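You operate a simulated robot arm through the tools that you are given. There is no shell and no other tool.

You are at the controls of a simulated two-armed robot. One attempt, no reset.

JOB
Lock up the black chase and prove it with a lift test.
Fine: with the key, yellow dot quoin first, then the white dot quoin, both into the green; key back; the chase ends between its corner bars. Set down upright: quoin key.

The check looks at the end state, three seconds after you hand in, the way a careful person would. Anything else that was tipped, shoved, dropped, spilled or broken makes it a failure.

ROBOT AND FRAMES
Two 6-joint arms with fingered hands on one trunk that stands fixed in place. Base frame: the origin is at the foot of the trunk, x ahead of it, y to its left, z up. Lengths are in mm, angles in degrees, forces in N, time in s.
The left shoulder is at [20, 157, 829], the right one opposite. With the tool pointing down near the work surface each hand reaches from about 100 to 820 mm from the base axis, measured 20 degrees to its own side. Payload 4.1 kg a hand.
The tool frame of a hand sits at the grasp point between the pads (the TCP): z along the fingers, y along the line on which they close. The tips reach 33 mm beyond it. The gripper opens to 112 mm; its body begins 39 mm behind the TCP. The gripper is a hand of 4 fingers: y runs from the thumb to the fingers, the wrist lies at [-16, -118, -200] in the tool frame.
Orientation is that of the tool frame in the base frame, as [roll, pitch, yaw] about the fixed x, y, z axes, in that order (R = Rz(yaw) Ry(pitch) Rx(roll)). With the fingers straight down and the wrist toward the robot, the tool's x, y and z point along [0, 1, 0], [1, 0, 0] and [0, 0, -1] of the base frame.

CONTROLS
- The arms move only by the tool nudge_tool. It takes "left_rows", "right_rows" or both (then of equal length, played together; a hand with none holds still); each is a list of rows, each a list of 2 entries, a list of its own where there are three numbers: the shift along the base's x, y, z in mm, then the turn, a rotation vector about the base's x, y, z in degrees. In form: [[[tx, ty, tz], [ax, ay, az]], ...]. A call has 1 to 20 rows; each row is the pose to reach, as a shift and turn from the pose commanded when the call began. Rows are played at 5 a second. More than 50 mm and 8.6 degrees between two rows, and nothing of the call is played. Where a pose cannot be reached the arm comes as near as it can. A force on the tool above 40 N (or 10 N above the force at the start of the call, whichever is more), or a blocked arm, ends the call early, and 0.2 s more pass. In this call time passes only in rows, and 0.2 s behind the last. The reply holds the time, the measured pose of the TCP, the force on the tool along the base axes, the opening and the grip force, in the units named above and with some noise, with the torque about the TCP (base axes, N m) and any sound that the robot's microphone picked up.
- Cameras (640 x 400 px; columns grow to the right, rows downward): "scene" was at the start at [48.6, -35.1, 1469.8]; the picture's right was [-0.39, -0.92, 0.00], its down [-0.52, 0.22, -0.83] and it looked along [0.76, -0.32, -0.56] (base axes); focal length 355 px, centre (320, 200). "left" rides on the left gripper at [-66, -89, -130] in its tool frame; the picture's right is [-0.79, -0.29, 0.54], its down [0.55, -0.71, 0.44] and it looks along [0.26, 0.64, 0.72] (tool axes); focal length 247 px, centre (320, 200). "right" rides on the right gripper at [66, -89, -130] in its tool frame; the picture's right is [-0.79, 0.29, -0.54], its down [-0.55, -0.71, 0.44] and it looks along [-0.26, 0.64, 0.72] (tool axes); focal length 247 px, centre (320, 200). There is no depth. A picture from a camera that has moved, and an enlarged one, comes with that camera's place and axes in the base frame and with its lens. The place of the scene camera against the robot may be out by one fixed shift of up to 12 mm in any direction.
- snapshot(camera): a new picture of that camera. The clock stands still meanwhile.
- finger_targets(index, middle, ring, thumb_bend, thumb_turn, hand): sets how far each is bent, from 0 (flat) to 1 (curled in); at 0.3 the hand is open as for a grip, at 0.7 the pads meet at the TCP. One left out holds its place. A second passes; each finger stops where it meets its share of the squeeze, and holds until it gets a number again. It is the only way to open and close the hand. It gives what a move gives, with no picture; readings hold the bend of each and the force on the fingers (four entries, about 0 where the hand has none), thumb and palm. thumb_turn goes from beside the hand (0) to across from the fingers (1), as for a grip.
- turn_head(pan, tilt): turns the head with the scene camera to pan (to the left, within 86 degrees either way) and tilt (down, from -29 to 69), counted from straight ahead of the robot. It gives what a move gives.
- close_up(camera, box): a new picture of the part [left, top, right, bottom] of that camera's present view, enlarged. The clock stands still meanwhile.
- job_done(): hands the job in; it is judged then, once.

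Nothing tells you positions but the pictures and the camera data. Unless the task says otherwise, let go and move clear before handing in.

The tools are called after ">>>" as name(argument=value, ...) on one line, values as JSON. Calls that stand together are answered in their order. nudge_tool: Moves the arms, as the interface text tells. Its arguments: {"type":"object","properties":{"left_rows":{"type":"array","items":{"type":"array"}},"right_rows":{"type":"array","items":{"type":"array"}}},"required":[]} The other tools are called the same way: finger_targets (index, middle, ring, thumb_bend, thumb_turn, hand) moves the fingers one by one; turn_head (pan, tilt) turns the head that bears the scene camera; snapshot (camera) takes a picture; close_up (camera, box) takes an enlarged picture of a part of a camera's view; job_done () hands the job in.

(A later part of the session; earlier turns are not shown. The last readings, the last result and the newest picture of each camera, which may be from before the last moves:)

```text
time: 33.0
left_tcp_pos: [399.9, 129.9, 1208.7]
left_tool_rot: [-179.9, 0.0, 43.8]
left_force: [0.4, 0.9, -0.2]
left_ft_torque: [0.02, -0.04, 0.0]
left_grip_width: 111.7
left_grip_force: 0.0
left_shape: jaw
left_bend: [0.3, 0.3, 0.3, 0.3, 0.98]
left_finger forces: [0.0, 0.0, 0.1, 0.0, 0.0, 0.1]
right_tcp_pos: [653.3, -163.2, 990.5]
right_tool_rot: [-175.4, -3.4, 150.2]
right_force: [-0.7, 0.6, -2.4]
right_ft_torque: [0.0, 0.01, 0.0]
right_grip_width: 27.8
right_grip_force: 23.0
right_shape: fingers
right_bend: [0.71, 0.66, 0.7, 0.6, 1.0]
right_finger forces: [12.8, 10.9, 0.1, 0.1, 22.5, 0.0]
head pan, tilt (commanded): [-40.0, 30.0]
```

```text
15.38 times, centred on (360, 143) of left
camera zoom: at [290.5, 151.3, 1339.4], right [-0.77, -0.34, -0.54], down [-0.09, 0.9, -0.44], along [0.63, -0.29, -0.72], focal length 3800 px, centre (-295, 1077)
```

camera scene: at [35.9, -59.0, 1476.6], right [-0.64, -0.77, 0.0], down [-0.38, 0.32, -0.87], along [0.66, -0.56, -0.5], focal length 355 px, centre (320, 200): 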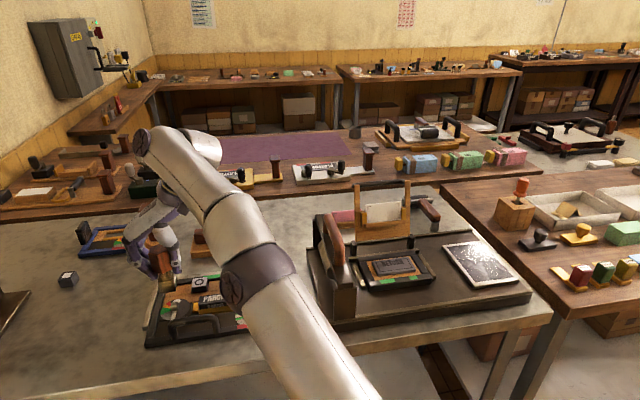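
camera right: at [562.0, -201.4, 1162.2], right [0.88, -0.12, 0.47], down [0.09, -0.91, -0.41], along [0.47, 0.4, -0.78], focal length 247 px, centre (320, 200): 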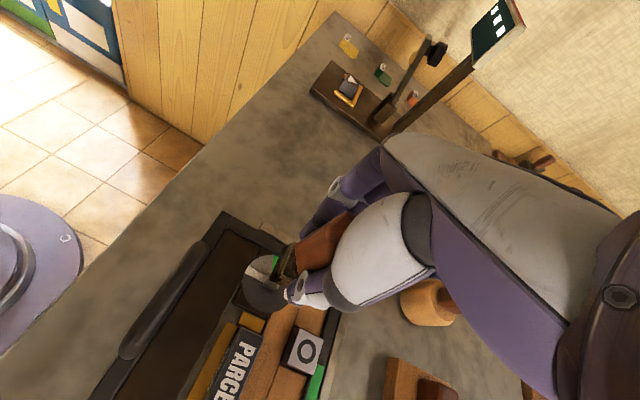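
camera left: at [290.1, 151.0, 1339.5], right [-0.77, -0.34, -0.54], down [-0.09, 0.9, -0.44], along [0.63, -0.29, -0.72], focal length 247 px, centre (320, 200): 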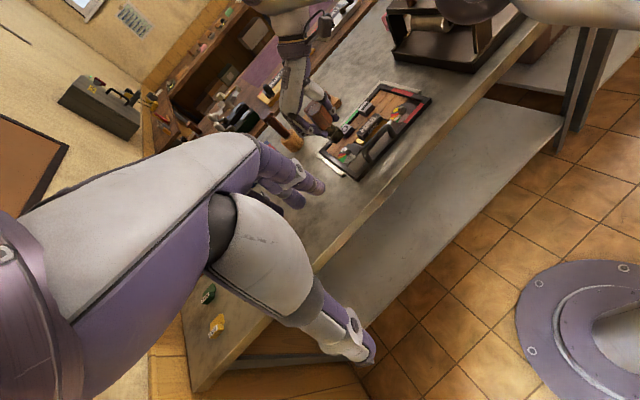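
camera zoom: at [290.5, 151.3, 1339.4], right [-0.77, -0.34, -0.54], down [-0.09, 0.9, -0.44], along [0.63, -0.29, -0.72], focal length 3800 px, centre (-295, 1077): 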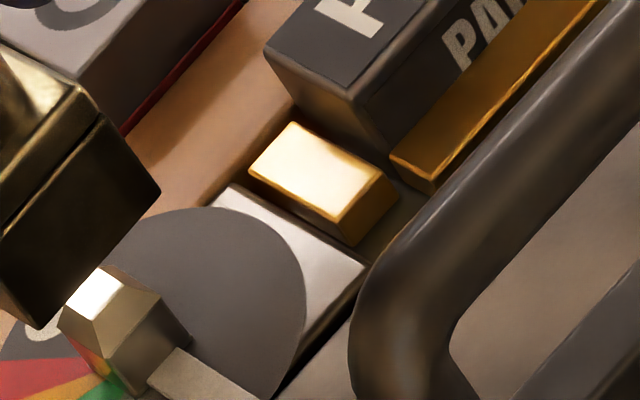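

>>> close_up(camera="left", box=[332, 130, 364, 162])

>>> close_up(camera="left", box=[338, 144, 362, 164])

```text
12.50 times, centred on (348, 146) of left
camera zoom: at [290.5, 151.3, 1339.4], right [-0.77, -0.34, -0.54], down [-0.09, 0.9, -0.44], along [0.63, -0.29, -0.72], focal length 3087 px, centre (-30, 875)
```

zoom: 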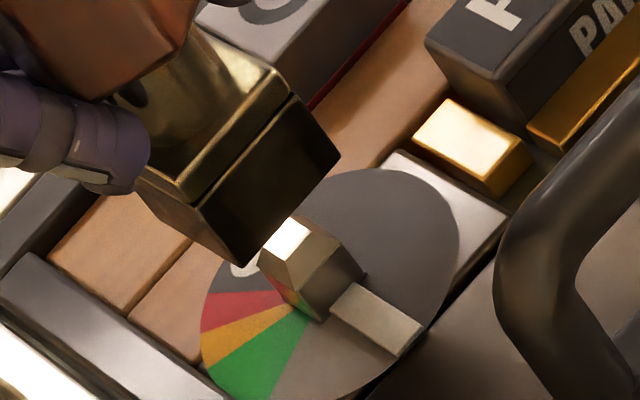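

```text
16.00 times, centred on (350, 154) of left
camera zoom: at [290.5, 151.3, 1339.4], right [-0.77, -0.34, -0.54], down [-0.09, 0.9, -0.44], along [0.63, -0.29, -0.72], focal length 3952 px, centre (-160, 936)
```

zoom: 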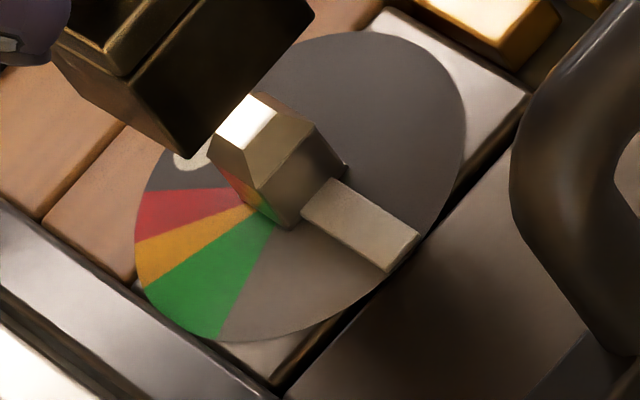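

>>> nudge_tool(right_rows=[[[-2.1, 1.8, -4], [0, 0, 0]], [[-2.1, 1.8, -9], [0, 0, 0]], [[-2.1, 1.8, -13], [0, 0, 0]]])

>>> close_up(camera="scene", box=[160, 286, 192, 318])

>>> close_up(camera="left", box=[336, 140, 364, 164])

```text
time: 33.8
left_tcp_pos: [399.7, 130.1, 1207.1]
left_tool_rot: [-180.0, 0.0, 43.7]
left_force: [0.3, -0.7, -0.1]
left_ft_torque: [0.01, 0.03, 0.0]
left_grip_width: 111.8
left_grip_force: 0.0
left_shape: jaw
left_bend: [0.3, 0.3, 0.3, 0.3, 0.98]
left_finger forces: [0.1, 0.0, 0.0, 0.1, 0.1, 0.0]
right_tcp_pos: [651.0, -161.6, 978.5]
right_tool_rot: [-175.3, -3.4, 150.2]
right_force: [-0.6, 0.0, -1.7]
right_ft_torque: [-0.03, 0.0, -0.02]
right_grip_width: 27.6
right_grip_force: 23.2
right_shape: fingers
right_bend: [0.71, 0.66, 0.7, 0.6, 1.0]
right_finger forces: [12.8, 11.0, 0.0, 0.0, 22.4, 0.0]
head pan, tilt (commanded): [-40.0, 30.0]
```

```text
12.50 times, centred on (176, 302) of scene
camera zoom: at [36.5, -58.7, 1476.6], right [-0.64, -0.77, 0.0], down [-0.38, 0.32, -0.87], along [0.66, -0.56, -0.5], focal length 4443 px, centre (2120, -1075)
```

zoom: 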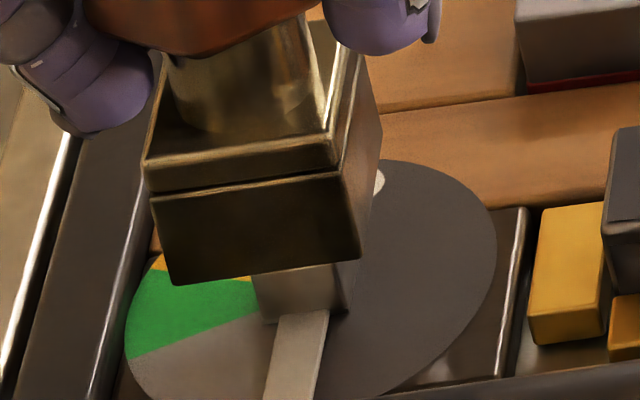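

```text
16.00 times, centred on (350, 152) of left
camera zoom: at [290.6, 151.2, 1339.3], right [-0.77, -0.34, -0.54], down [-0.09, 0.9, -0.44], along [0.63, -0.29, -0.72], focal length 3952 px, centre (-160, 968)
```

zoom: 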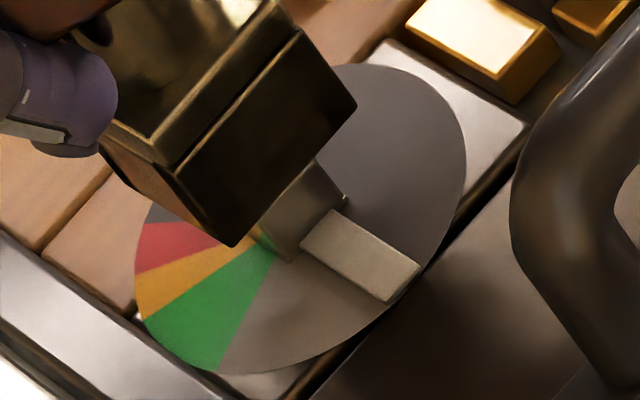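

Scene and left views reconcile if the key bottom is about 2 mm higher than I assumed. That means a correction of about (+1.4, -1.0), which also agrees with my original triangulation. I'll apply it and lower gently.

>>> nudge_tool(right_rows=[[[1.4, -1.0, 0], [0, 0, 0]], [[1.4, -1.0, -2], [0, 0, 0]], [[1.4, -1.0, -4], [0, 0, 0]], [[1.4, -1.0, -6], [0, 0, 0]], [[1.4, -1.0, -8], [0, 0, 0]]])

>>> close_up(camera="scene", box=[160, 286, 192, 318])

>>> close_up(camera="left", box=[336, 140, 364, 164])

```text
time: 35.0
left_tcp_pos: [399.9, 129.7, 1210.1]
left_tool_rot: [179.9, -0.1, 43.9]
left_force: [-1.1, 0.4, 0.5]
left_ft_torque: [0.03, 0.04, 0.05]
left_grip_width: 111.7
left_grip_force: 0.1
left_shape: jaw
left_bend: [0.3, 0.3, 0.3, 0.3, 0.98]
left_finger forces: [0.0, 0.0, 0.0, 0.0, 0.0, 0.0]
right_tcp_pos: [652.2, -161.3, 970.9]
right_tool_rot: [-175.4, -3.3, 150.3]
right_force: [0.3, 0.1, -0.8]
right_ft_torque: [-0.01, 0.04, -0.02]
right_grip_width: 28.1
right_grip_force: 23.1
right_shape: fingers
right_bend: [0.71, 0.66, 0.7, 0.6, 1.0]
right_finger forces: [12.9, 10.9, 0.0, 0.0, 22.4, 0.0]
head pan, tilt (commanded): [-40.0, 30.0]
```

```text
12.50 times, centred on (176, 302) of scene
camera zoom: at [36.5, -58.7, 1476.6], right [-0.64, -0.77, 0.0], down [-0.38, 0.32, -0.87], along [0.66, -0.56, -0.5], focal length 4443 px, centre (2120, -1075)
```

zoom: 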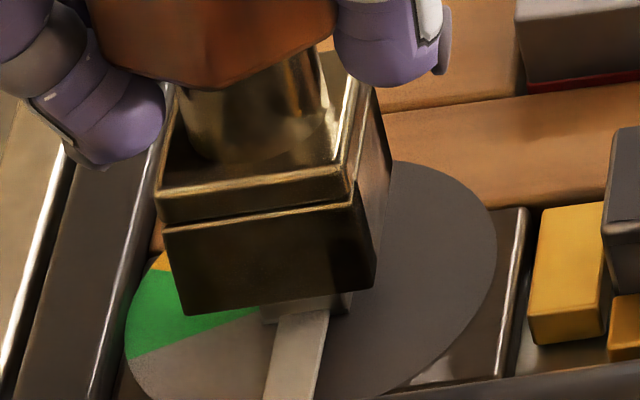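

```text
16.00 times, centred on (350, 152) of left
camera zoom: at [290.6, 151.2, 1339.3], right [-0.77, -0.34, -0.54], down [-0.09, 0.9, -0.44], along [0.63, -0.29, -0.72], focal length 3952 px, centre (-160, 968)
```

zoom: 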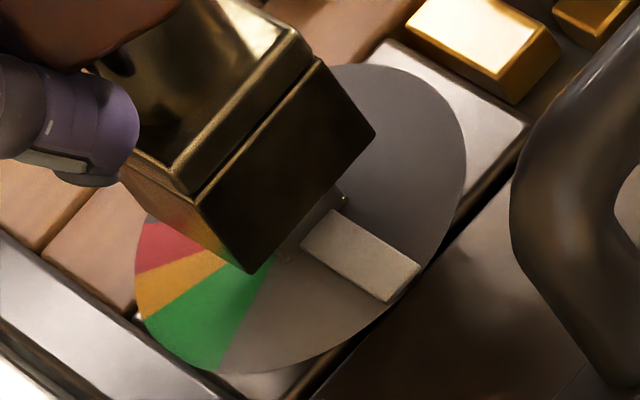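

No contact, and the socket is dropping over the stud cleanly. I'll continue to the same depth as before.

>>> nudge_tool(right_rows=[[[0, 0, -2], [0, 0, 0]], [[0, 0, -4], [0, 0, 0]], [[0, 0, -6], [0, 0, 0]], [[0, 0, -7.5], [0, 0, 0]], [[0, 0, -9], [0, 0, 0]]])

>>> close_up(camera="scene", box=[150, 276, 200, 318])

>>> close_up(camera="left", box=[336, 140, 364, 164])

```text
time: 36.2
left_tcp_pos: [399.5, 130.1, 1209.3]
left_tool_rot: [180.0, -0.1, 43.8]
left_force: [-0.4, -0.3, 0.5]
left_ft_torque: [0.02, -0.02, -0.02]
left_grip_width: 111.7
left_grip_force: 0.0
left_shape: jaw
left_bend: [0.3, 0.3, 0.3, 0.3, 0.98]
left_finger forces: [0.0, 0.0, 0.0, 0.0, 0.0, 0.1]
right_tcp_pos: [652.5, -162.1, 961.2]
right_tool_rot: [-175.3, -3.4, 150.3]
right_force: [-0.2, -0.9, -1.6]
right_ft_torque: [0.0, -0.02, 0.01]
right_grip_width: 27.8
right_grip_force: 23.3
right_shape: fingers
right_bend: [0.71, 0.66, 0.7, 0.6, 1.0]
right_finger forces: [12.7, 10.9, 0.0, 0.0, 22.5, 0.0]
head pan, tilt (commanded): [-40.0, 30.0]
```

```text
9.52 times, centred on (175, 297) of scene
camera zoom: at [36.5, -58.7, 1476.6], right [-0.64, -0.77, 0.0], down [-0.38, 0.32, -0.87], along [0.66, -0.56, -0.5], focal length 3385 px, centre (1701, -724)
```

zoom: 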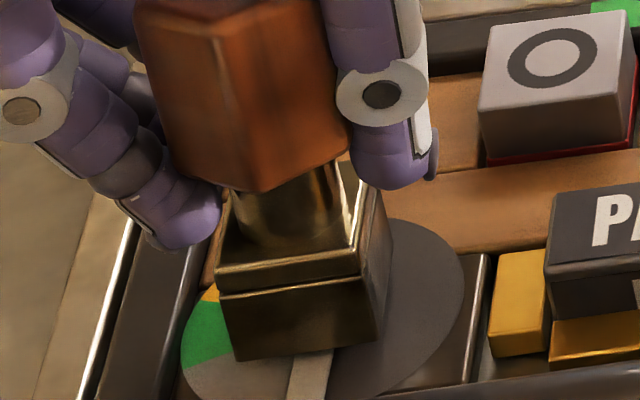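

```text
16.00 times, centred on (350, 152) of left
camera zoom: at [290.6, 151.2, 1339.3], right [-0.77, -0.34, -0.54], down [-0.09, 0.9, -0.44], along [0.63, -0.29, -0.72], focal length 3952 px, centre (-160, 968)
```

zoom: 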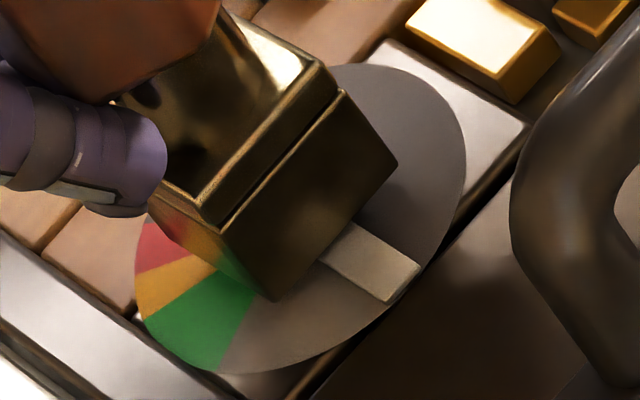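

It's seated like the first one. The white pointer starts near azimuth 150, and green is about 81 to 40. I'll turn 60° clockwise about the stud and check.

>>> nudge_tool(right_rows=[[[0.89, -0.4, 0], [0, 0, -7.5]], [[1.72, -0.91, 0], [0, 0, -15]], [[2.48, -1.53, 0], [0, 0, -22.5]], [[3.15, -2.24, 0], [0, 0, -30]], [[3.72, -3.03, 0], [0, 0, -37.5]], [[4.19, -3.89, 0], [0, 0, -45]], [[4.54, -4.8, 0], [0, 0, -52.5]], [[4.76, -5.75, 0], [0, 0, -60]]])

>>> close_up(camera="left", box=[332, 134, 368, 168])

>>> close_up(camera="scene", box=[140, 250, 300, 350])

>>> close_up(camera="right", box=[220, 195, 320, 285])

```text
time: 38.0
left_tcp_pos: [399.8, 130.6, 1210.1]
left_tool_rot: [-180.0, 0.0, 43.8]
left_force: [-0.2, -0.1, -0.1]
left_ft_torque: [0.05, 0.01, -0.01]
left_grip_width: 111.8
left_grip_force: 0.0
left_shape: jaw
left_bend: [0.3, 0.3, 0.3, 0.3, 0.98]
left_finger forces: [0.1, 0.0, 0.0, 0.0, 0.1, 0.0]
right_tcp_pos: [656.4, -167.8, 961.2]
right_tool_rot: [-175.4, -3.2, 90.3]
right_force: [-0.5, 1.4, -1.7]
right_ft_torque: [0.08, 0.0, 0.1]
right_grip_width: 27.7
right_grip_force: 23.4
right_shape: fingers
right_bend: [0.71, 0.66, 0.7, 0.6, 1.0]
right_finger forces: [12.2, 11.8, 0.0, 0.0, 22.9, 0.1]
head pan, tilt (commanded): [-40.0, 30.0]
```

```text
11.76 times, centred on (350, 151) of left
camera zoom: at [290.6, 151.2, 1339.3], right [-0.77, -0.34, -0.54], down [-0.09, 0.9, -0.44], along [0.63, -0.29, -0.72], focal length 2906 px, centre (-33, 776)
```

zoom: 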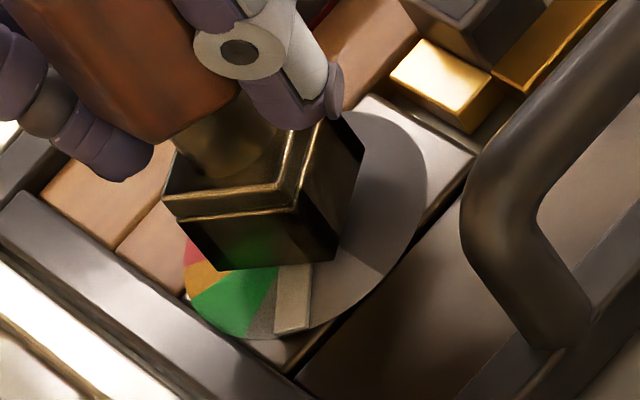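

```text
4.00 times, centred on (220, 300) of scene
camera zoom: at [36.6, -58.7, 1476.6], right [-0.64, -0.77, 0.0], down [-0.38, 0.32, -0.87], along [0.66, -0.56, -0.5], focal length 1422 px, centre (720, -200)
```

zoom: 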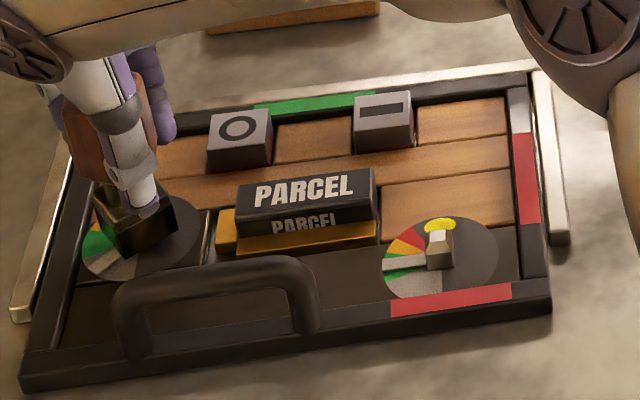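

```text
4.44 times, centred on (270, 240) of right
camera zoom: at [578.6, -109.5, 1102.6], right [0.33, -0.82, 0.47], down [-0.74, -0.54, -0.41], along [0.58, -0.21, -0.78], focal length 1098 px, centre (542, 22)
```

zoom: 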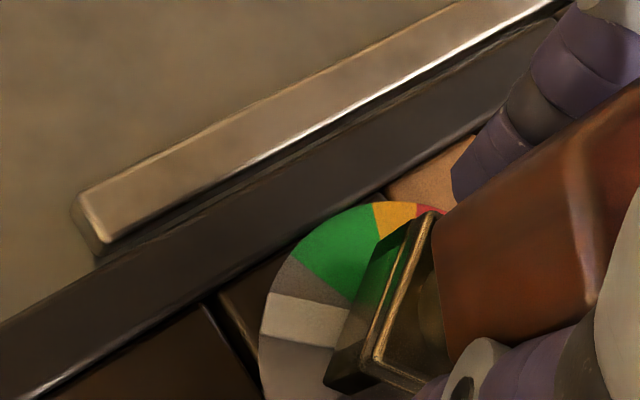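

The same behaviour as the yellow one, with the chase and yellow pointer steady. I'll turn another 40° to enter green.

>>> nudge_tool(right_rows=[[[0.08, -0.65, 0], [0, 0, -5]], [[0.1, -1.3, 0], [0, 0, -10]], [[0.07, -1.95, 0], [0, 0, -15]], [[-0.02, -2.59, 0], [0, 0, -20]], [[-0.16, -3.23, 0], [0, 0, -25]], [[-0.36, -3.85, 0], [0, 0, -30]], [[-0.62, -4.45, 0], [0, 0, -35]], [[-0.92, -5.02, 0], [0, 0, -40]]])

>>> close_up(camera="left", box=[332, 134, 368, 168])

>>> close_up(camera="scene", box=[140, 250, 300, 350])

>>> close_up(camera="right", box=[220, 195, 320, 285])

```text
time: 39.8
left_tcp_pos: [399.7, 130.4, 1209.6]
left_tool_rot: [180.0, 0.0, 43.8]
left_force: [0.0, 0.4, -0.8]
left_ft_torque: [-0.02, 0.02, -0.02]
left_grip_width: 111.6
left_grip_force: 0.0
left_shape: jaw
left_bend: [0.3, 0.3, 0.3, 0.3, 0.98]
left_finger forces: [0.0, 0.1, 0.0, 0.0, 0.1, 0.0]
right_tcp_pos: [656.9, -173.3, 961.8]
right_tool_rot: [-175.5, -3.3, 50.2]
right_force: [2.2, 3.6, -2.1]
right_ft_torque: [0.13, -0.12, 0.15]
right_grip_width: 27.9
right_grip_force: 23.4
right_shape: fingers
right_bend: [0.71, 0.66, 0.7, 0.6, 1.0]
right_finger forces: [11.7, 12.1, 0.0, 0.1, 22.8, 0.1]
head pan, tilt (commanded): [-40.0, 30.0]
```

```text
11.76 times, centred on (350, 151) of left
camera zoom: at [290.7, 151.2, 1339.3], right [-0.77, -0.34, -0.54], down [-0.09, 0.9, -0.44], along [0.63, -0.29, -0.72], focal length 2906 px, centre (-33, 776)
```

zoom: 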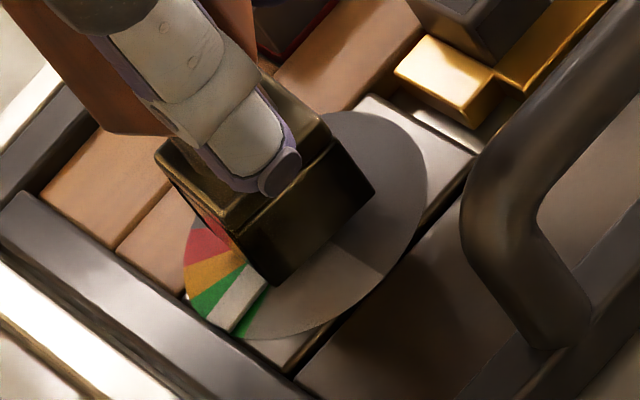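

```text
4.00 times, centred on (220, 300) of scene
camera zoom: at [36.6, -58.7, 1476.6], right [-0.64, -0.77, 0.0], down [-0.38, 0.32, -0.87], along [0.66, -0.56, -0.5], focal length 1422 px, centre (720, -200)
```

zoom: 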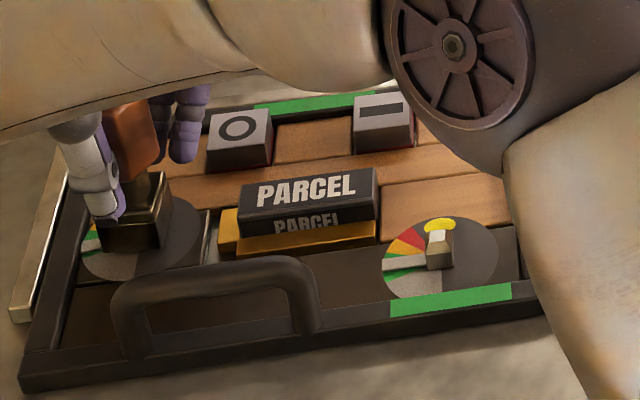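

```text
4.44 times, centred on (270, 240) of right
camera zoom: at [633.1, -77.6, 1102.7], right [-0.27, -0.84, 0.47], down [-0.91, 0.07, -0.41], along [0.31, -0.54, -0.78], focal length 1098 px, centre (542, 22)
```

zoom: 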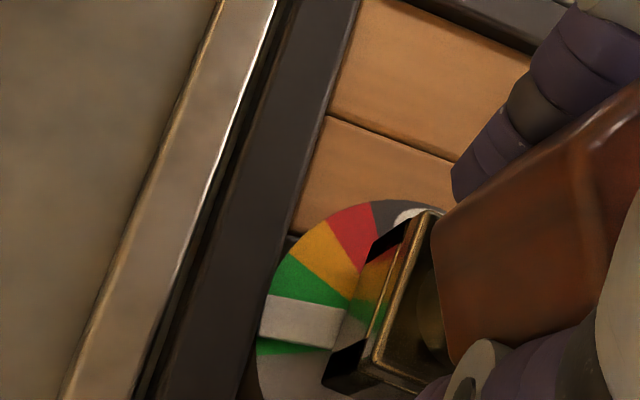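

The pointer has entered green, and a status band on the near side of the chase has switched from red to green. I'll turn about 6° more to centre it.

>>> nudge_tool(right_rows=[[[-0.22, -0.33, 0], [0, 0, -3]], [[-0.44, -0.66, 0], [0, 0, -6]]])

>>> close_up(camera="left", box=[332, 134, 368, 168])

>>> close_up(camera="right", box=[220, 195, 320, 285])

>>> snapshot(camera="left")

```text
time: 40.4
left_tcp_pos: [400.1, 129.7, 1209.4]
left_tool_rot: [180.0, 0.0, 43.8]
left_force: [-0.2, -0.4, 0.6]
left_ft_torque: [0.0, 0.0, 0.04]
left_grip_width: 111.5
left_grip_force: 0.1
left_shape: jaw
left_bend: [0.3, 0.3, 0.3, 0.3, 0.98]
left_finger forces: [0.0, 0.0, 0.0, 0.0, 0.0, 0.0]
right_tcp_pos: [657.0, -173.4, 962.0]
right_tool_rot: [-175.4, -3.3, 44.3]
right_force: [2.6, 2.9, -2.9]
right_ft_torque: [0.12, -0.06, 0.15]
right_grip_width: 27.8
right_grip_force: 23.4
right_shape: fingers
right_bend: [0.71, 0.66, 0.7, 0.6, 1.0]
right_finger forces: [11.6, 12.0, 0.0, 0.0, 23.2, 0.0]
head pan, tilt (commanded): [-40.0, 30.0]
```

```text
11.76 times, centred on (350, 151) of left
camera zoom: at [290.7, 151.3, 1339.3], right [-0.77, -0.34, -0.54], down [-0.09, 0.9, -0.44], along [0.63, -0.29, -0.72], focal length 2906 px, centre (-33, 776)
```

zoom: 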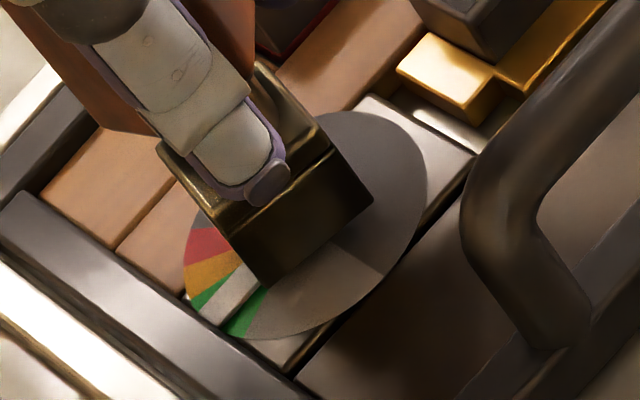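

```text
4.44 times, centred on (270, 240) of right
camera zoom: at [642.7, -76.4, 1102.7], right [-0.36, -0.81, 0.47], down [-0.9, 0.16, -0.41], along [0.25, -0.57, -0.78], focal length 1098 px, centre (542, 22)
```

zoom: 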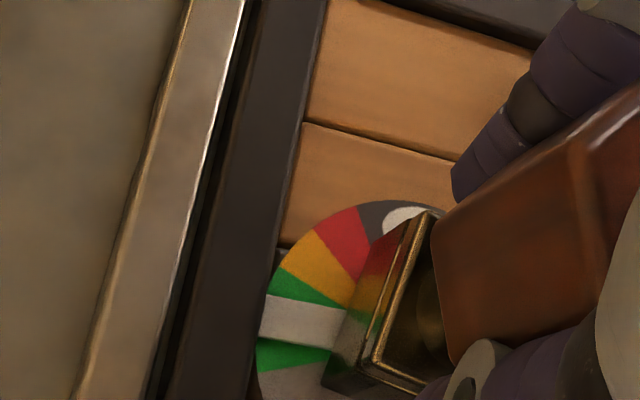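

```text
taken
camera left: at [290.7, 151.3, 1339.3], right [-0.77, -0.34, -0.54], down [-0.09, 0.9, -0.44], along [0.63, -0.29, -0.72], focal length 247 px, centre (320, 200)
```

left: 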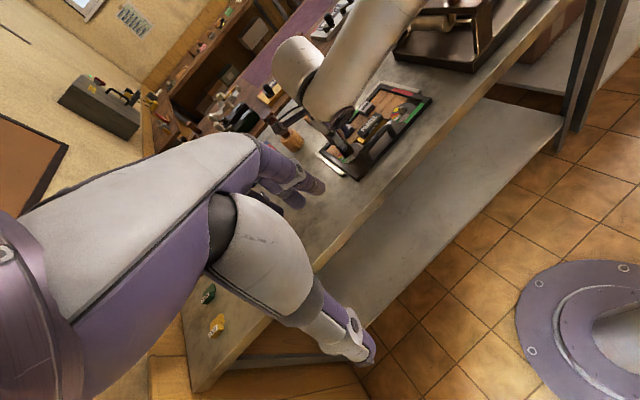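

The white pointer is centred in green. I'll back off within the play, then lift straight up.

>>> nudge_tool(right_rows=[[[0.35, 0.55, 0], [0, 0, 5]], [[0.68, 1.1, 0], [0, 0, 10]], [[0.68, 1.1, 3], [0, 0, 10]], [[0.68, 1.1, 8], [0, 0, 10]], [[0.68, 1.1, 16], [0, 0, 10]], [[0.68, 1.1, 28], [0, 0, 10]], [[0.68, 1.1, 44], [0, 0, 10]], [[0.68, 1.1, 60], [0, 0, 10]]])

>>> close_up(camera="left", box=[310, 70, 440, 190])

>>> close_up(camera="left", box=[332, 134, 368, 168])

>>> snapshot(camera="scene")

```text
time: 42.2
left_tcp_pos: [399.6, 131.0, 1208.0]
left_tool_rot: [-180.0, 0.0, 43.8]
left_force: [-0.6, -1.0, 0.8]
left_ft_torque: [0.01, -0.01, 0.0]
left_grip_width: 111.5
left_grip_force: 0.0
left_shape: jaw
left_bend: [0.3, 0.3, 0.3, 0.3, 0.98]
left_finger forces: [0.1, 0.0, 0.1, 0.0, 0.0, 0.0]
right_tcp_pos: [656.8, -172.1, 1021.3]
right_tool_rot: [-175.4, -3.4, 54.3]
right_force: [0.5, 0.0, -1.3]
right_ft_torque: [0.02, -0.01, -0.03]
right_grip_width: 27.6
right_grip_force: 22.8
right_shape: fingers
right_bend: [0.71, 0.66, 0.7, 0.6, 1.0]
right_finger forces: [12.6, 11.1, 0.0, 0.1, 22.3, 0.1]
head pan, tilt (commanded): [-40.0, 30.0]
```

```text
3.33 times, centred on (375, 130) of left
camera zoom: at [290.6, 151.2, 1339.3], right [-0.77, -0.34, -0.54], down [-0.09, 0.9, -0.44], along [0.63, -0.29, -0.72], focal length 823 px, centre (137, 433)
```

zoom: 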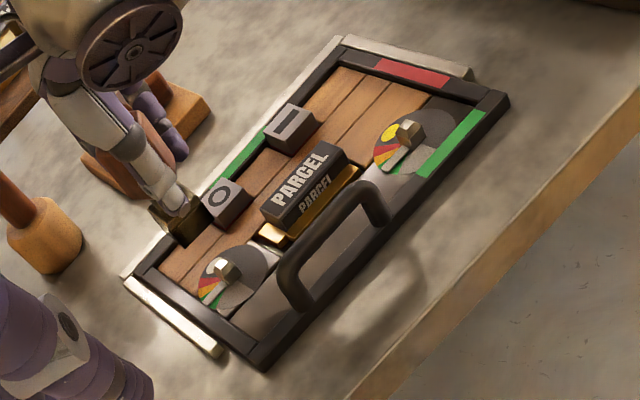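

```text
11.76 times, centred on (350, 151) of left
camera zoom: at [290.6, 151.2, 1339.3], right [-0.77, -0.34, -0.54], down [-0.09, 0.9, -0.44], along [0.63, -0.29, -0.72], focal length 2906 px, centre (-33, 776)
```

zoom: 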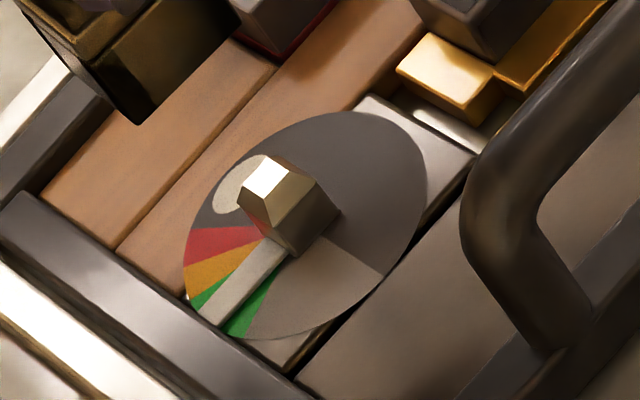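

```text
taken
camera scene: at [36.6, -58.8, 1476.6], right [-0.64, -0.77, 0.0], down [-0.38, 0.32, -0.87], along [0.66, -0.56, -0.5], focal length 355 px, centre (320, 200)
```

scene: 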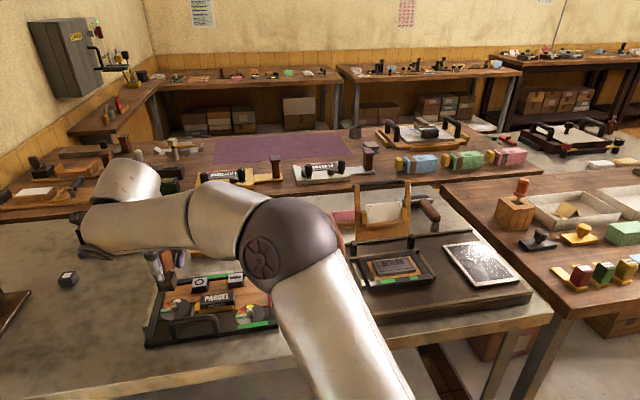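

Both pointers sit in green; the near band is green and the right-hand band is still red, probably for the lift test. Next I'll carry the key back toward its original spot, high enough to clear the planer.

>>> nudge_tool(right_rows=[[[7, -32, 0], [0, 0, 1]], [[14, -64, 0], [0, 0, 2]], [[22, -97, 0], [0, 0, 3]], [[29, -129, 0], [0, 0, 4]], [[36, -161, -4], [0, 0, 5]], [[43, -193, -8], [0, 0, 6]], [[51, -226, -14], [0, 0, 6]], [[58, -258, -21], [0, 0, 6]]])

>>> snapshot(camera="scene")

>>> snapshot(camera="right")

>>> close_up(camera="left", box=[270, 0, 460, 180])

```text
time: 44.0
left_tcp_pos: [399.7, 130.5, 1209.0]
left_tool_rot: [-180.0, 0.0, 43.7]
left_force: [0.0, 0.0, 0.3]
left_ft_torque: [-0.02, -0.01, 0.0]
left_grip_width: 111.7
left_grip_force: 0.1
left_shape: jaw
left_bend: [0.3, 0.3, 0.3, 0.3, 0.98]
left_finger forces: [0.1, 0.0, 0.0, 0.1, 0.0, 0.0]
right_tcp_pos: [713.3, -430.5, 1001.1]
right_tool_rot: [-175.4, -3.2, 60.5]
right_force: [-1.1, 0.5, -0.3]
right_ft_torque: [-0.04, -0.03, 0.0]
right_grip_width: 27.6
right_grip_force: 23.1
right_shape: fingers
right_bend: [0.71, 0.66, 0.7, 0.6, 1.0]
right_finger forces: [12.6, 10.9, 0.1, 0.0, 22.4, 0.0]
head pan, tilt (commanded): [-40.0, 30.0]
```

```text
taken
camera scene: at [36.1, -58.4, 1476.6], right [-0.64, -0.77, 0.0], down [-0.38, 0.32, -0.87], along [0.66, -0.56, -0.5], focal length 355 px, centre (320, 200)
```

scene: 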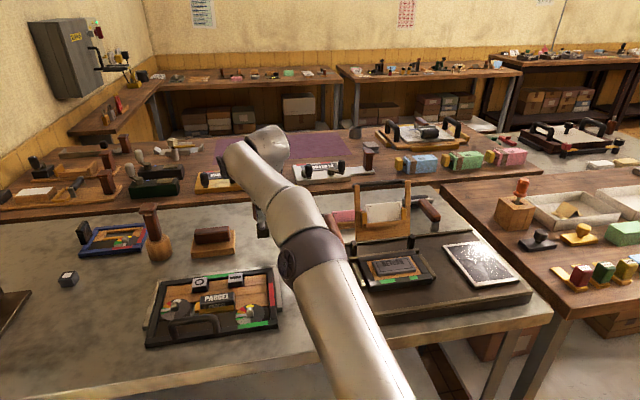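

```text
taken
camera right: at [674.1, -340.3, 1141.4], right [-0.12, -0.88, 0.47], down [-0.91, -0.09, -0.41], along [0.4, -0.47, -0.78], focal length 247 px, centre (320, 200)
```

right: 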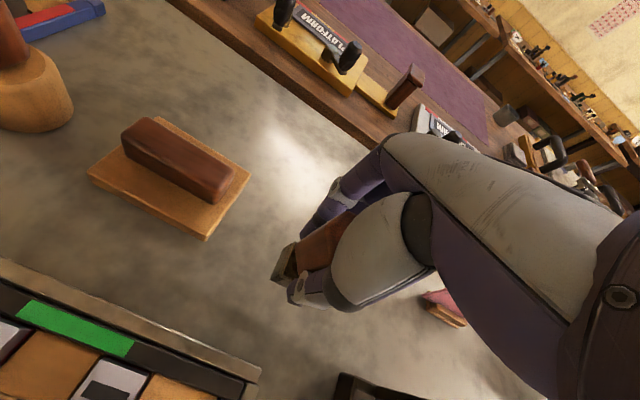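

```text
2.22 times, centred on (365, 90) of left
camera zoom: at [290.2, 151.6, 1339.4], right [-0.77, -0.34, -0.54], down [-0.09, 0.9, -0.44], along [0.63, -0.29, -0.72], focal length 549 px, centre (220, 444)
```

zoom: 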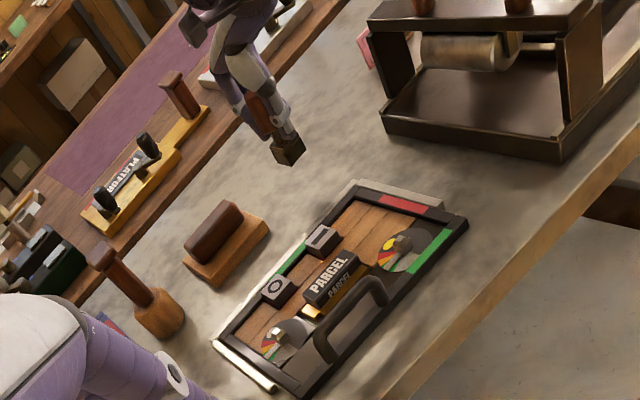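

The key is close to its original spot. Before lowering I'll check that it's vertical in the hand.

>>> close_up(camera="left", box=[332, 20, 368, 60])

>>> close_up(camera="right", box=[255, 200, 335, 310])

>>> close_up(camera="scene", box=[230, 190, 290, 260])

```text
10.00 times, centred on (350, 40) of left
camera zoom: at [290.2, 151.6, 1339.4], right [-0.77, -0.34, -0.54], down [-0.09, 0.9, -0.44], along [0.63, -0.29, -0.72], focal length 2470 px, centre (20, 1800)
```

zoom: 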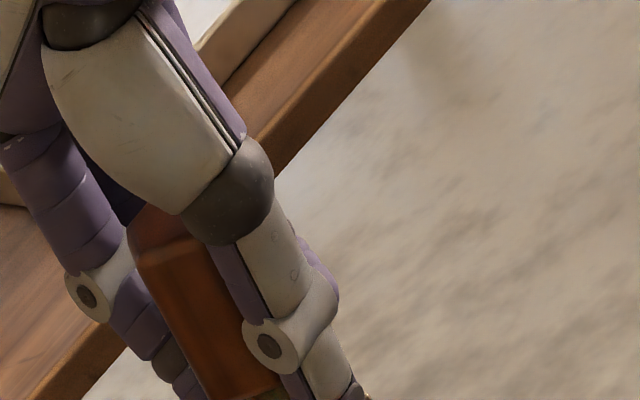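

```text
3.64 times, centred on (295, 255) of right
camera zoom: at [674.1, -340.3, 1141.4], right [-0.12, -0.88, 0.47], down [-0.91, -0.09, -0.41], along [0.4, -0.47, -0.78], focal length 898 px, centre (411, 0)
```

zoom: 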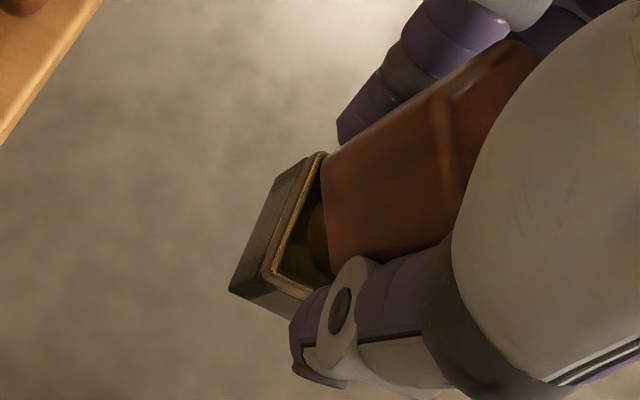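

```text
5.71 times, centred on (260, 225) of scene
camera zoom: at [36.1, -58.4, 1476.6], right [-0.64, -0.77, 0.0], down [-0.38, 0.32, -0.87], along [0.66, -0.56, -0.5], focal length 2031 px, centre (663, 57)
```

zoom: 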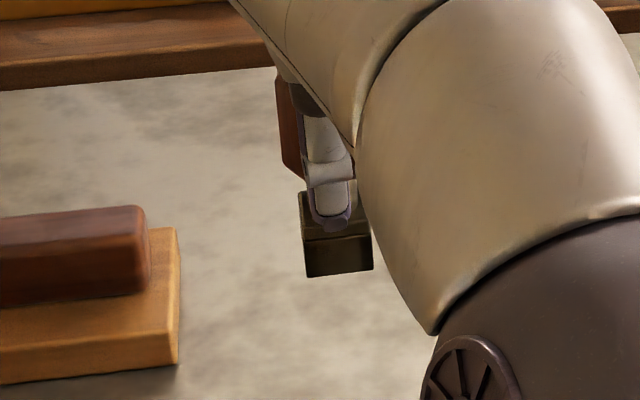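

>>> close_up(camera="left", box=[344, 50, 374, 76])

>>> close_up(camera="scene", box=[244, 220, 274, 242])

```text
15.38 times, centred on (359, 63) of left
camera zoom: at [290.2, 151.6, 1339.4], right [-0.77, -0.34, -0.54], down [-0.09, 0.9, -0.44], along [0.63, -0.29, -0.72], focal length 3800 px, centre (-280, 2308)
```

zoom: 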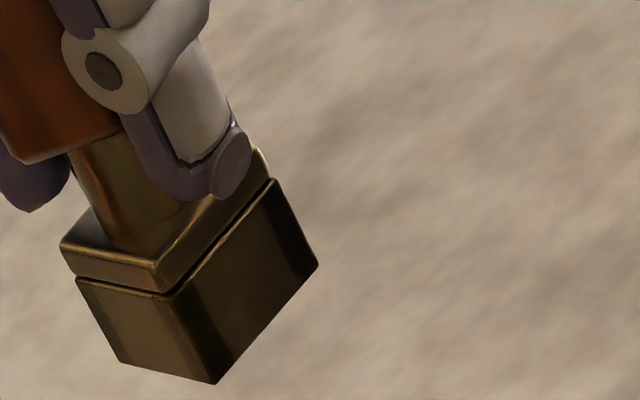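

```text
16.00 times, centred on (259, 231) of scene
camera zoom: at [36.1, -58.4, 1476.6], right [-0.64, -0.77, 0.0], down [-0.38, 0.32, -0.87], along [0.66, -0.56, -0.5], focal length 5687 px, centre (1296, -296)
```

zoom: 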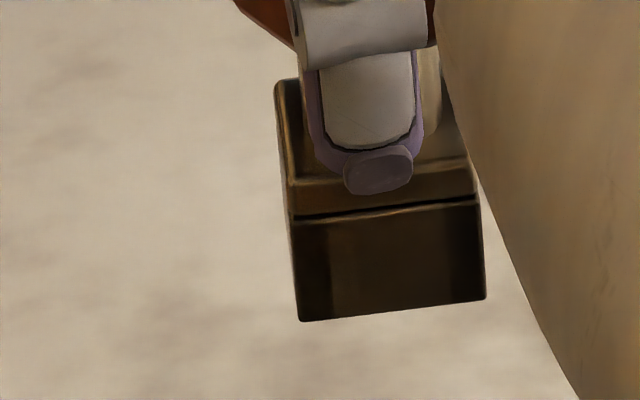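

The key is vertical within about 1°. I'll move it out over its original position while lowering to a small height above the bench.

>>> nudge_tool(right_rows=[[[8, -5, -12], [0, 0, 0]], [[16, -10, -22], [0, 0, 0]], [[24, -15, -30], [0, 0, 0]], [[28.2, -18.1, -36], [0, 0, 0]]])

>>> close_up(camera="left", box=[336, 30, 376, 76])

>>> close_up(camera="scene", box=[240, 200, 290, 246])

```text
time: 45.0
left_tcp_pos: [399.3, 130.0, 1208.8]
left_tool_rot: [179.9, 0.1, 43.9]
left_force: [-0.2, -0.2, 0.5]
left_ft_torque: [0.0, 0.01, 0.04]
left_grip_width: 111.7
left_grip_force: 0.2
left_shape: jaw
left_bend: [0.3, 0.3, 0.3, 0.3, 0.98]
left_finger forces: [0.1, 0.0, 0.0, 0.1, 0.0, 0.0]
right_tcp_pos: [726.6, -438.9, 961.1]
right_tool_rot: [-175.4, -3.3, 60.3]
right_force: [0.0, 0.1, -1.7]
right_ft_torque: [-0.01, -0.01, 0.02]
right_grip_width: 27.7
right_grip_force: 23.1
right_shape: fingers
right_bend: [0.71, 0.66, 0.7, 0.6, 1.0]
right_finger forces: [12.6, 10.9, 0.0, 0.1, 22.4, 0.0]
right hand out of reach, approached as far as the arm can: row 2, 3, 4
head pan, tilt (commanded): [-40.0, 30.0]
```

```text
8.70 times, centred on (356, 53) of left
camera zoom: at [290.8, 151.2, 1339.3], right [-0.77, -0.34, -0.54], down [-0.09, 0.9, -0.44], along [0.63, -0.29, -0.72], focal length 2148 px, centre (7, 1478)
```

zoom: 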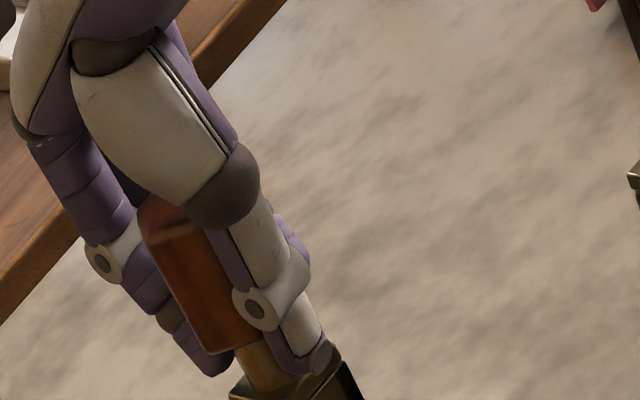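

```text
8.70 times, centred on (265, 223) of scene
camera zoom: at [36.7, -58.8, 1476.6], right [-0.64, -0.77, 0.0], down [-0.38, 0.32, -0.87], along [0.66, -0.56, -0.5], focal length 3091 px, centre (798, -0)
```

zoom: 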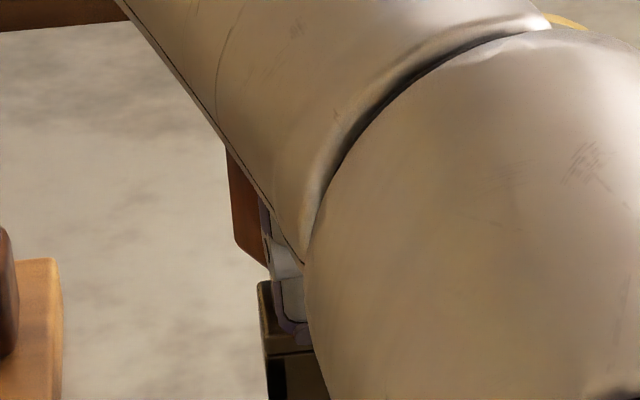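

With the tilted wrist I'm about 19 mm short of the original spot. The original grasp pose with the hand upright does reach it, so I'll un-tilt the hand while moving out. The key then leans about 5° with its bottom edge near the bench, the same as when I picked it up, and it will settle flat on release.

>>> nudge_tool(right_rows=[[[3, -2, -1], [-1.7, -0.8, 0]], [[6, -4.5, -3], [-3.4, -1.6, 0]], [[9.6, -6.7, -5], [-5.15, -2.4, 0]]])

>>> close_up(camera="left", box=[336, 34, 376, 80])

>>> close_up(camera="right", box=[240, 190, 340, 310])

```text
time: 45.8
left_tcp_pos: [399.2, 129.7, 1209.4]
left_tool_rot: [180.0, 0.1, 43.9]
left_force: [0.3, 0.1, 0.2]
left_ft_torque: [-0.01, 0.03, -0.01]
left_grip_width: 111.6
left_grip_force: 0.3
left_shape: jaw
left_bend: [0.3, 0.3, 0.3, 0.3, 0.98]
left_finger forces: [0.0, 0.1, 0.0, 0.1, 0.0, 0.1]
right_tcp_pos: [736.5, -444.8, 957.2]
right_tool_rot: [-180.0, 0.0, 60.5]
right_force: [0.0, -0.4, -2.3]
right_ft_torque: [-0.01, -0.01, -0.01]
right_grip_width: 27.7
right_grip_force: 22.7
right_shape: fingers
right_bend: [0.71, 0.66, 0.7, 0.6, 1.0]
right_finger forces: [12.5, 10.9, 0.0, 0.0, 22.5, 0.0]
head pan, tilt (commanded): [-40.0, 30.0]
```

```text
8.70 times, centred on (356, 57) of left
camera zoom: at [290.6, 151.2, 1339.3], right [-0.77, -0.34, -0.54], down [-0.09, 0.9, -0.44], along [0.63, -0.29, -0.72], focal length 2148 px, centre (7, 1444)
```

zoom: 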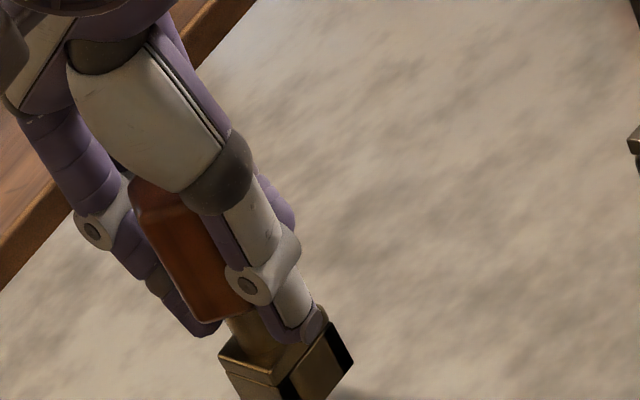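

```text
3.33 times, centred on (290, 250) of right
camera zoom: at [691.3, -344.0, 1087.3], right [-0.14, -0.83, 0.54], down [-0.89, -0.13, -0.44], along [0.43, -0.54, -0.72], focal length 823 px, centre (420, 33)
```

zoom: 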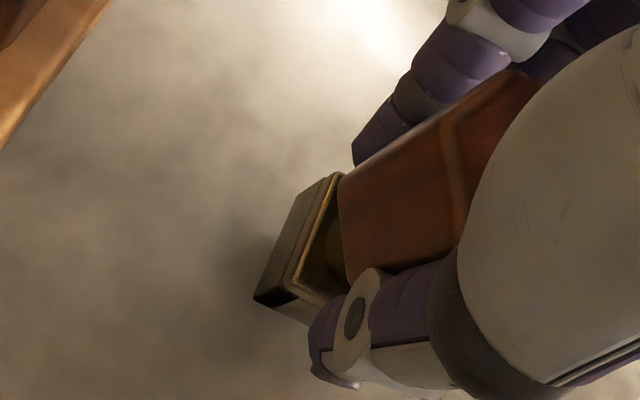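

It's in position. I'll lower in 1 mm steps and watch for contact.

>>> nudge_tool(right_rows=[[[0, 0, -1], [0, 0, 0]], [[0, 0, -2], [0, 0, 0]], [[0, 0, -3], [0, 0, 0]], [[0, 0, -4], [0, 0, 0]]])

>>> close_up(camera="left", box=[346, 60, 376, 84])

```text
time: 46.8
left_tcp_pos: [400.5, 130.3, 1209.3]
left_tool_rot: [-179.9, 0.1, 43.8]
left_force: [-0.8, 0.7, -0.3]
left_ft_torque: [-0.02, 0.01, 0.0]
left_grip_width: 111.6
left_grip_force: 0.1
left_shape: jaw
left_bend: [0.3, 0.3, 0.3, 0.3, 0.98]
left_finger forces: [0.0, 0.0, 0.0, 0.0, 0.0, 0.2]
right_tcp_pos: [736.5, -447.3, 954.3]
right_tool_rot: [-179.9, 0.0, 60.5]
right_force: [-0.2, 0.8, -1.7]
right_ft_torque: [0.01, -0.03, 0.01]
right_grip_width: 27.5
right_grip_force: 23.4
right_shape: fingers
right_bend: [0.71, 0.66, 0.7, 0.6, 1.0]
right_finger forces: [12.5, 10.9, 0.0, 0.0, 22.5, 0.1]
head pan, tilt (commanded): [-40.0, 30.0]
```

```text
16.00 times, centred on (361, 72) of left
camera zoom: at [290.6, 151.2, 1339.3], right [-0.77, -0.34, -0.54], down [-0.09, 0.9, -0.44], along [0.63, -0.29, -0.72], focal length 3952 px, centre (-336, 2248)
```

zoom: 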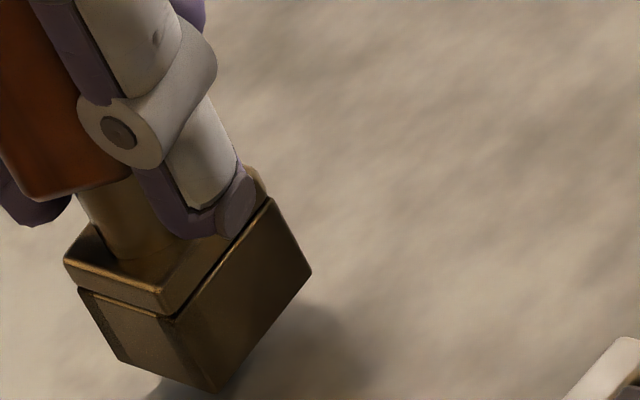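

>>> nudge_tool(right_rows=[[[0, 0, -0.8], [0, 0, 0]], [[0, 0, -1.6], [0, 0, 0]], [[0, 0, -2.4], [0, 0, 0]]])

>>> close_up(camera="left", box=[346, 60, 376, 84])

```text
time: 47.6
left_tcp_pos: [398.7, 130.6, 1209.4]
left_tool_rot: [179.9, 0.0, 43.7]
left_force: [-0.4, 0.3, -0.1]
left_ft_torque: [0.03, -0.01, -0.02]
left_grip_width: 111.9
left_grip_force: 0.0
left_shape: jaw
left_bend: [0.3, 0.3, 0.3, 0.3, 0.98]
left_finger forces: [0.0, 0.1, 0.0, 0.0, 0.1, 0.0]
right_tcp_pos: [735.8, -446.3, 950.4]
right_tool_rot: [180.0, 0.0, 60.5]
right_force: [0.4, -0.5, -1.4]
right_ft_torque: [0.02, -0.01, 0.0]
right_grip_width: 27.9
right_grip_force: 22.8
right_shape: fingers
right_bend: [0.71, 0.66, 0.7, 0.6, 1.0]
right_finger forces: [12.4, 10.9, 0.0, 0.0, 22.4, 0.0]
head pan, tilt (commanded): [-40.0, 30.0]
```

```text
16.00 times, centred on (361, 72) of left
camera zoom: at [290.6, 151.2, 1339.3], right [-0.77, -0.34, -0.54], down [-0.09, 0.9, -0.44], along [0.63, -0.29, -0.72], focal length 3952 px, centre (-336, 2248)
```

zoom: 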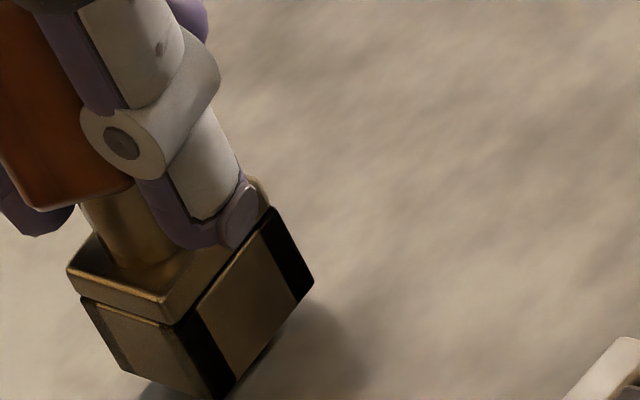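

>>> nudge_tool(right_rows=[[[0, 0, -0.7], [0, 0, 0]], [[0, 0, -1.4], [0, 0, 0]]])

>>> close_up(camera="left", box=[346, 64, 376, 86])

```text
time: 48.2
left_tcp_pos: [399.7, 130.7, 1208.3]
left_tool_rot: [-179.9, 0.0, 43.7]
left_force: [-0.1, 0.2, 0.6]
left_ft_torque: [0.03, 0.02, 0.03]
left_grip_width: 111.7
left_grip_force: 0.0
left_shape: jaw
left_bend: [0.3, 0.3, 0.3, 0.3, 0.98]
left_finger forces: [0.0, 0.0, 0.0, 0.0, 0.0, 0.0]
right_tcp_pos: [736.6, -446.6, 949.8]
right_tool_rot: [180.0, 0.0, 60.5]
right_force: [-0.1, 0.2, -2.0]
right_ft_torque: [-0.04, -0.02, 0.0]
right_grip_width: 27.6
right_grip_force: 22.0
right_shape: fingers
right_bend: [0.71, 0.66, 0.7, 0.6, 1.0]
right_finger forces: [12.5, 10.9, 0.0, 0.0, 22.4, 0.0]
head pan, tilt (commanded): [-40.0, 30.0]
```

```text
16.00 times, centred on (361, 75) of left
camera zoom: at [290.6, 151.2, 1339.3], right [-0.77, -0.34, -0.54], down [-0.09, 0.9, -0.44], along [0.63, -0.29, -0.72], focal length 3952 px, centre (-336, 2200)
```

zoom: 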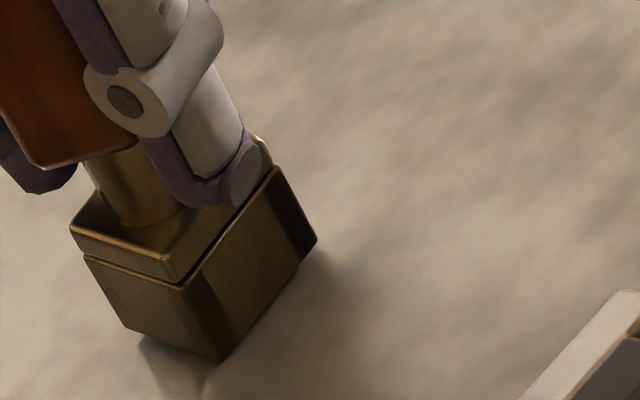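

>>> nudge_tool(right_rows=[[[0, 0, -0.7], [0, 0, 0]], [[0, 0, -1.4], [0, 0, 0]], [[0, 0, -2.1], [0, 0, 0]]])

>>> close_up(camera="left", box=[346, 64, 376, 86])

```text
time: 49.0
left_tcp_pos: [399.5, 130.4, 1208.7]
left_tool_rot: [-180.0, 0.0, 43.8]
left_force: [-0.8, -0.4, -0.2]
left_ft_torque: [0.0, 0.01, 0.0]
left_grip_width: 111.5
left_grip_force: 0.0
left_shape: jaw
left_bend: [0.3, 0.3, 0.3, 0.3, 0.98]
left_finger forces: [0.1, 0.0, 0.0, 0.0, 0.0, 0.0]
right_tcp_pos: [736.8, -447.0, 947.9]
right_tool_rot: [179.8, -0.1, 60.4]
right_force: [-0.3, 0.6, 8.0]
right_ft_torque: [0.09, 0.12, 0.03]
right_grip_width: 27.5
right_grip_force: 22.6
right_shape: fingers
right_bend: [0.71, 0.66, 0.7, 0.61, 1.0]
right_finger forces: [11.7, 10.5, 0.1, 0.0, 23.0, 0.0]
head pan, tilt (commanded): [-40.0, 30.0]
```

```text
16.00 times, centred on (361, 75) of left
camera zoom: at [290.3, 151.3, 1339.4], right [-0.77, -0.34, -0.54], down [-0.09, 0.9, -0.44], along [0.63, -0.29, -0.72], focal length 3952 px, centre (-336, 2200)
```

zoom: 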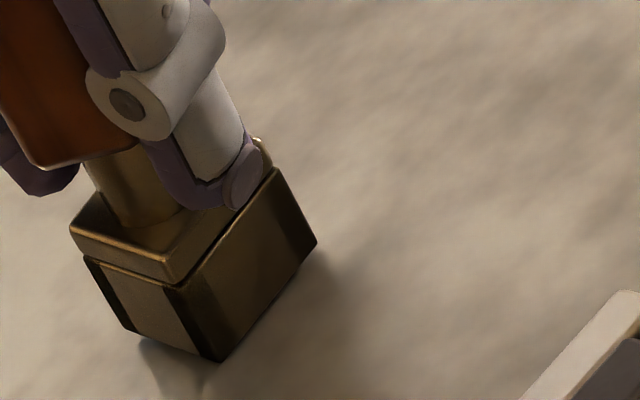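

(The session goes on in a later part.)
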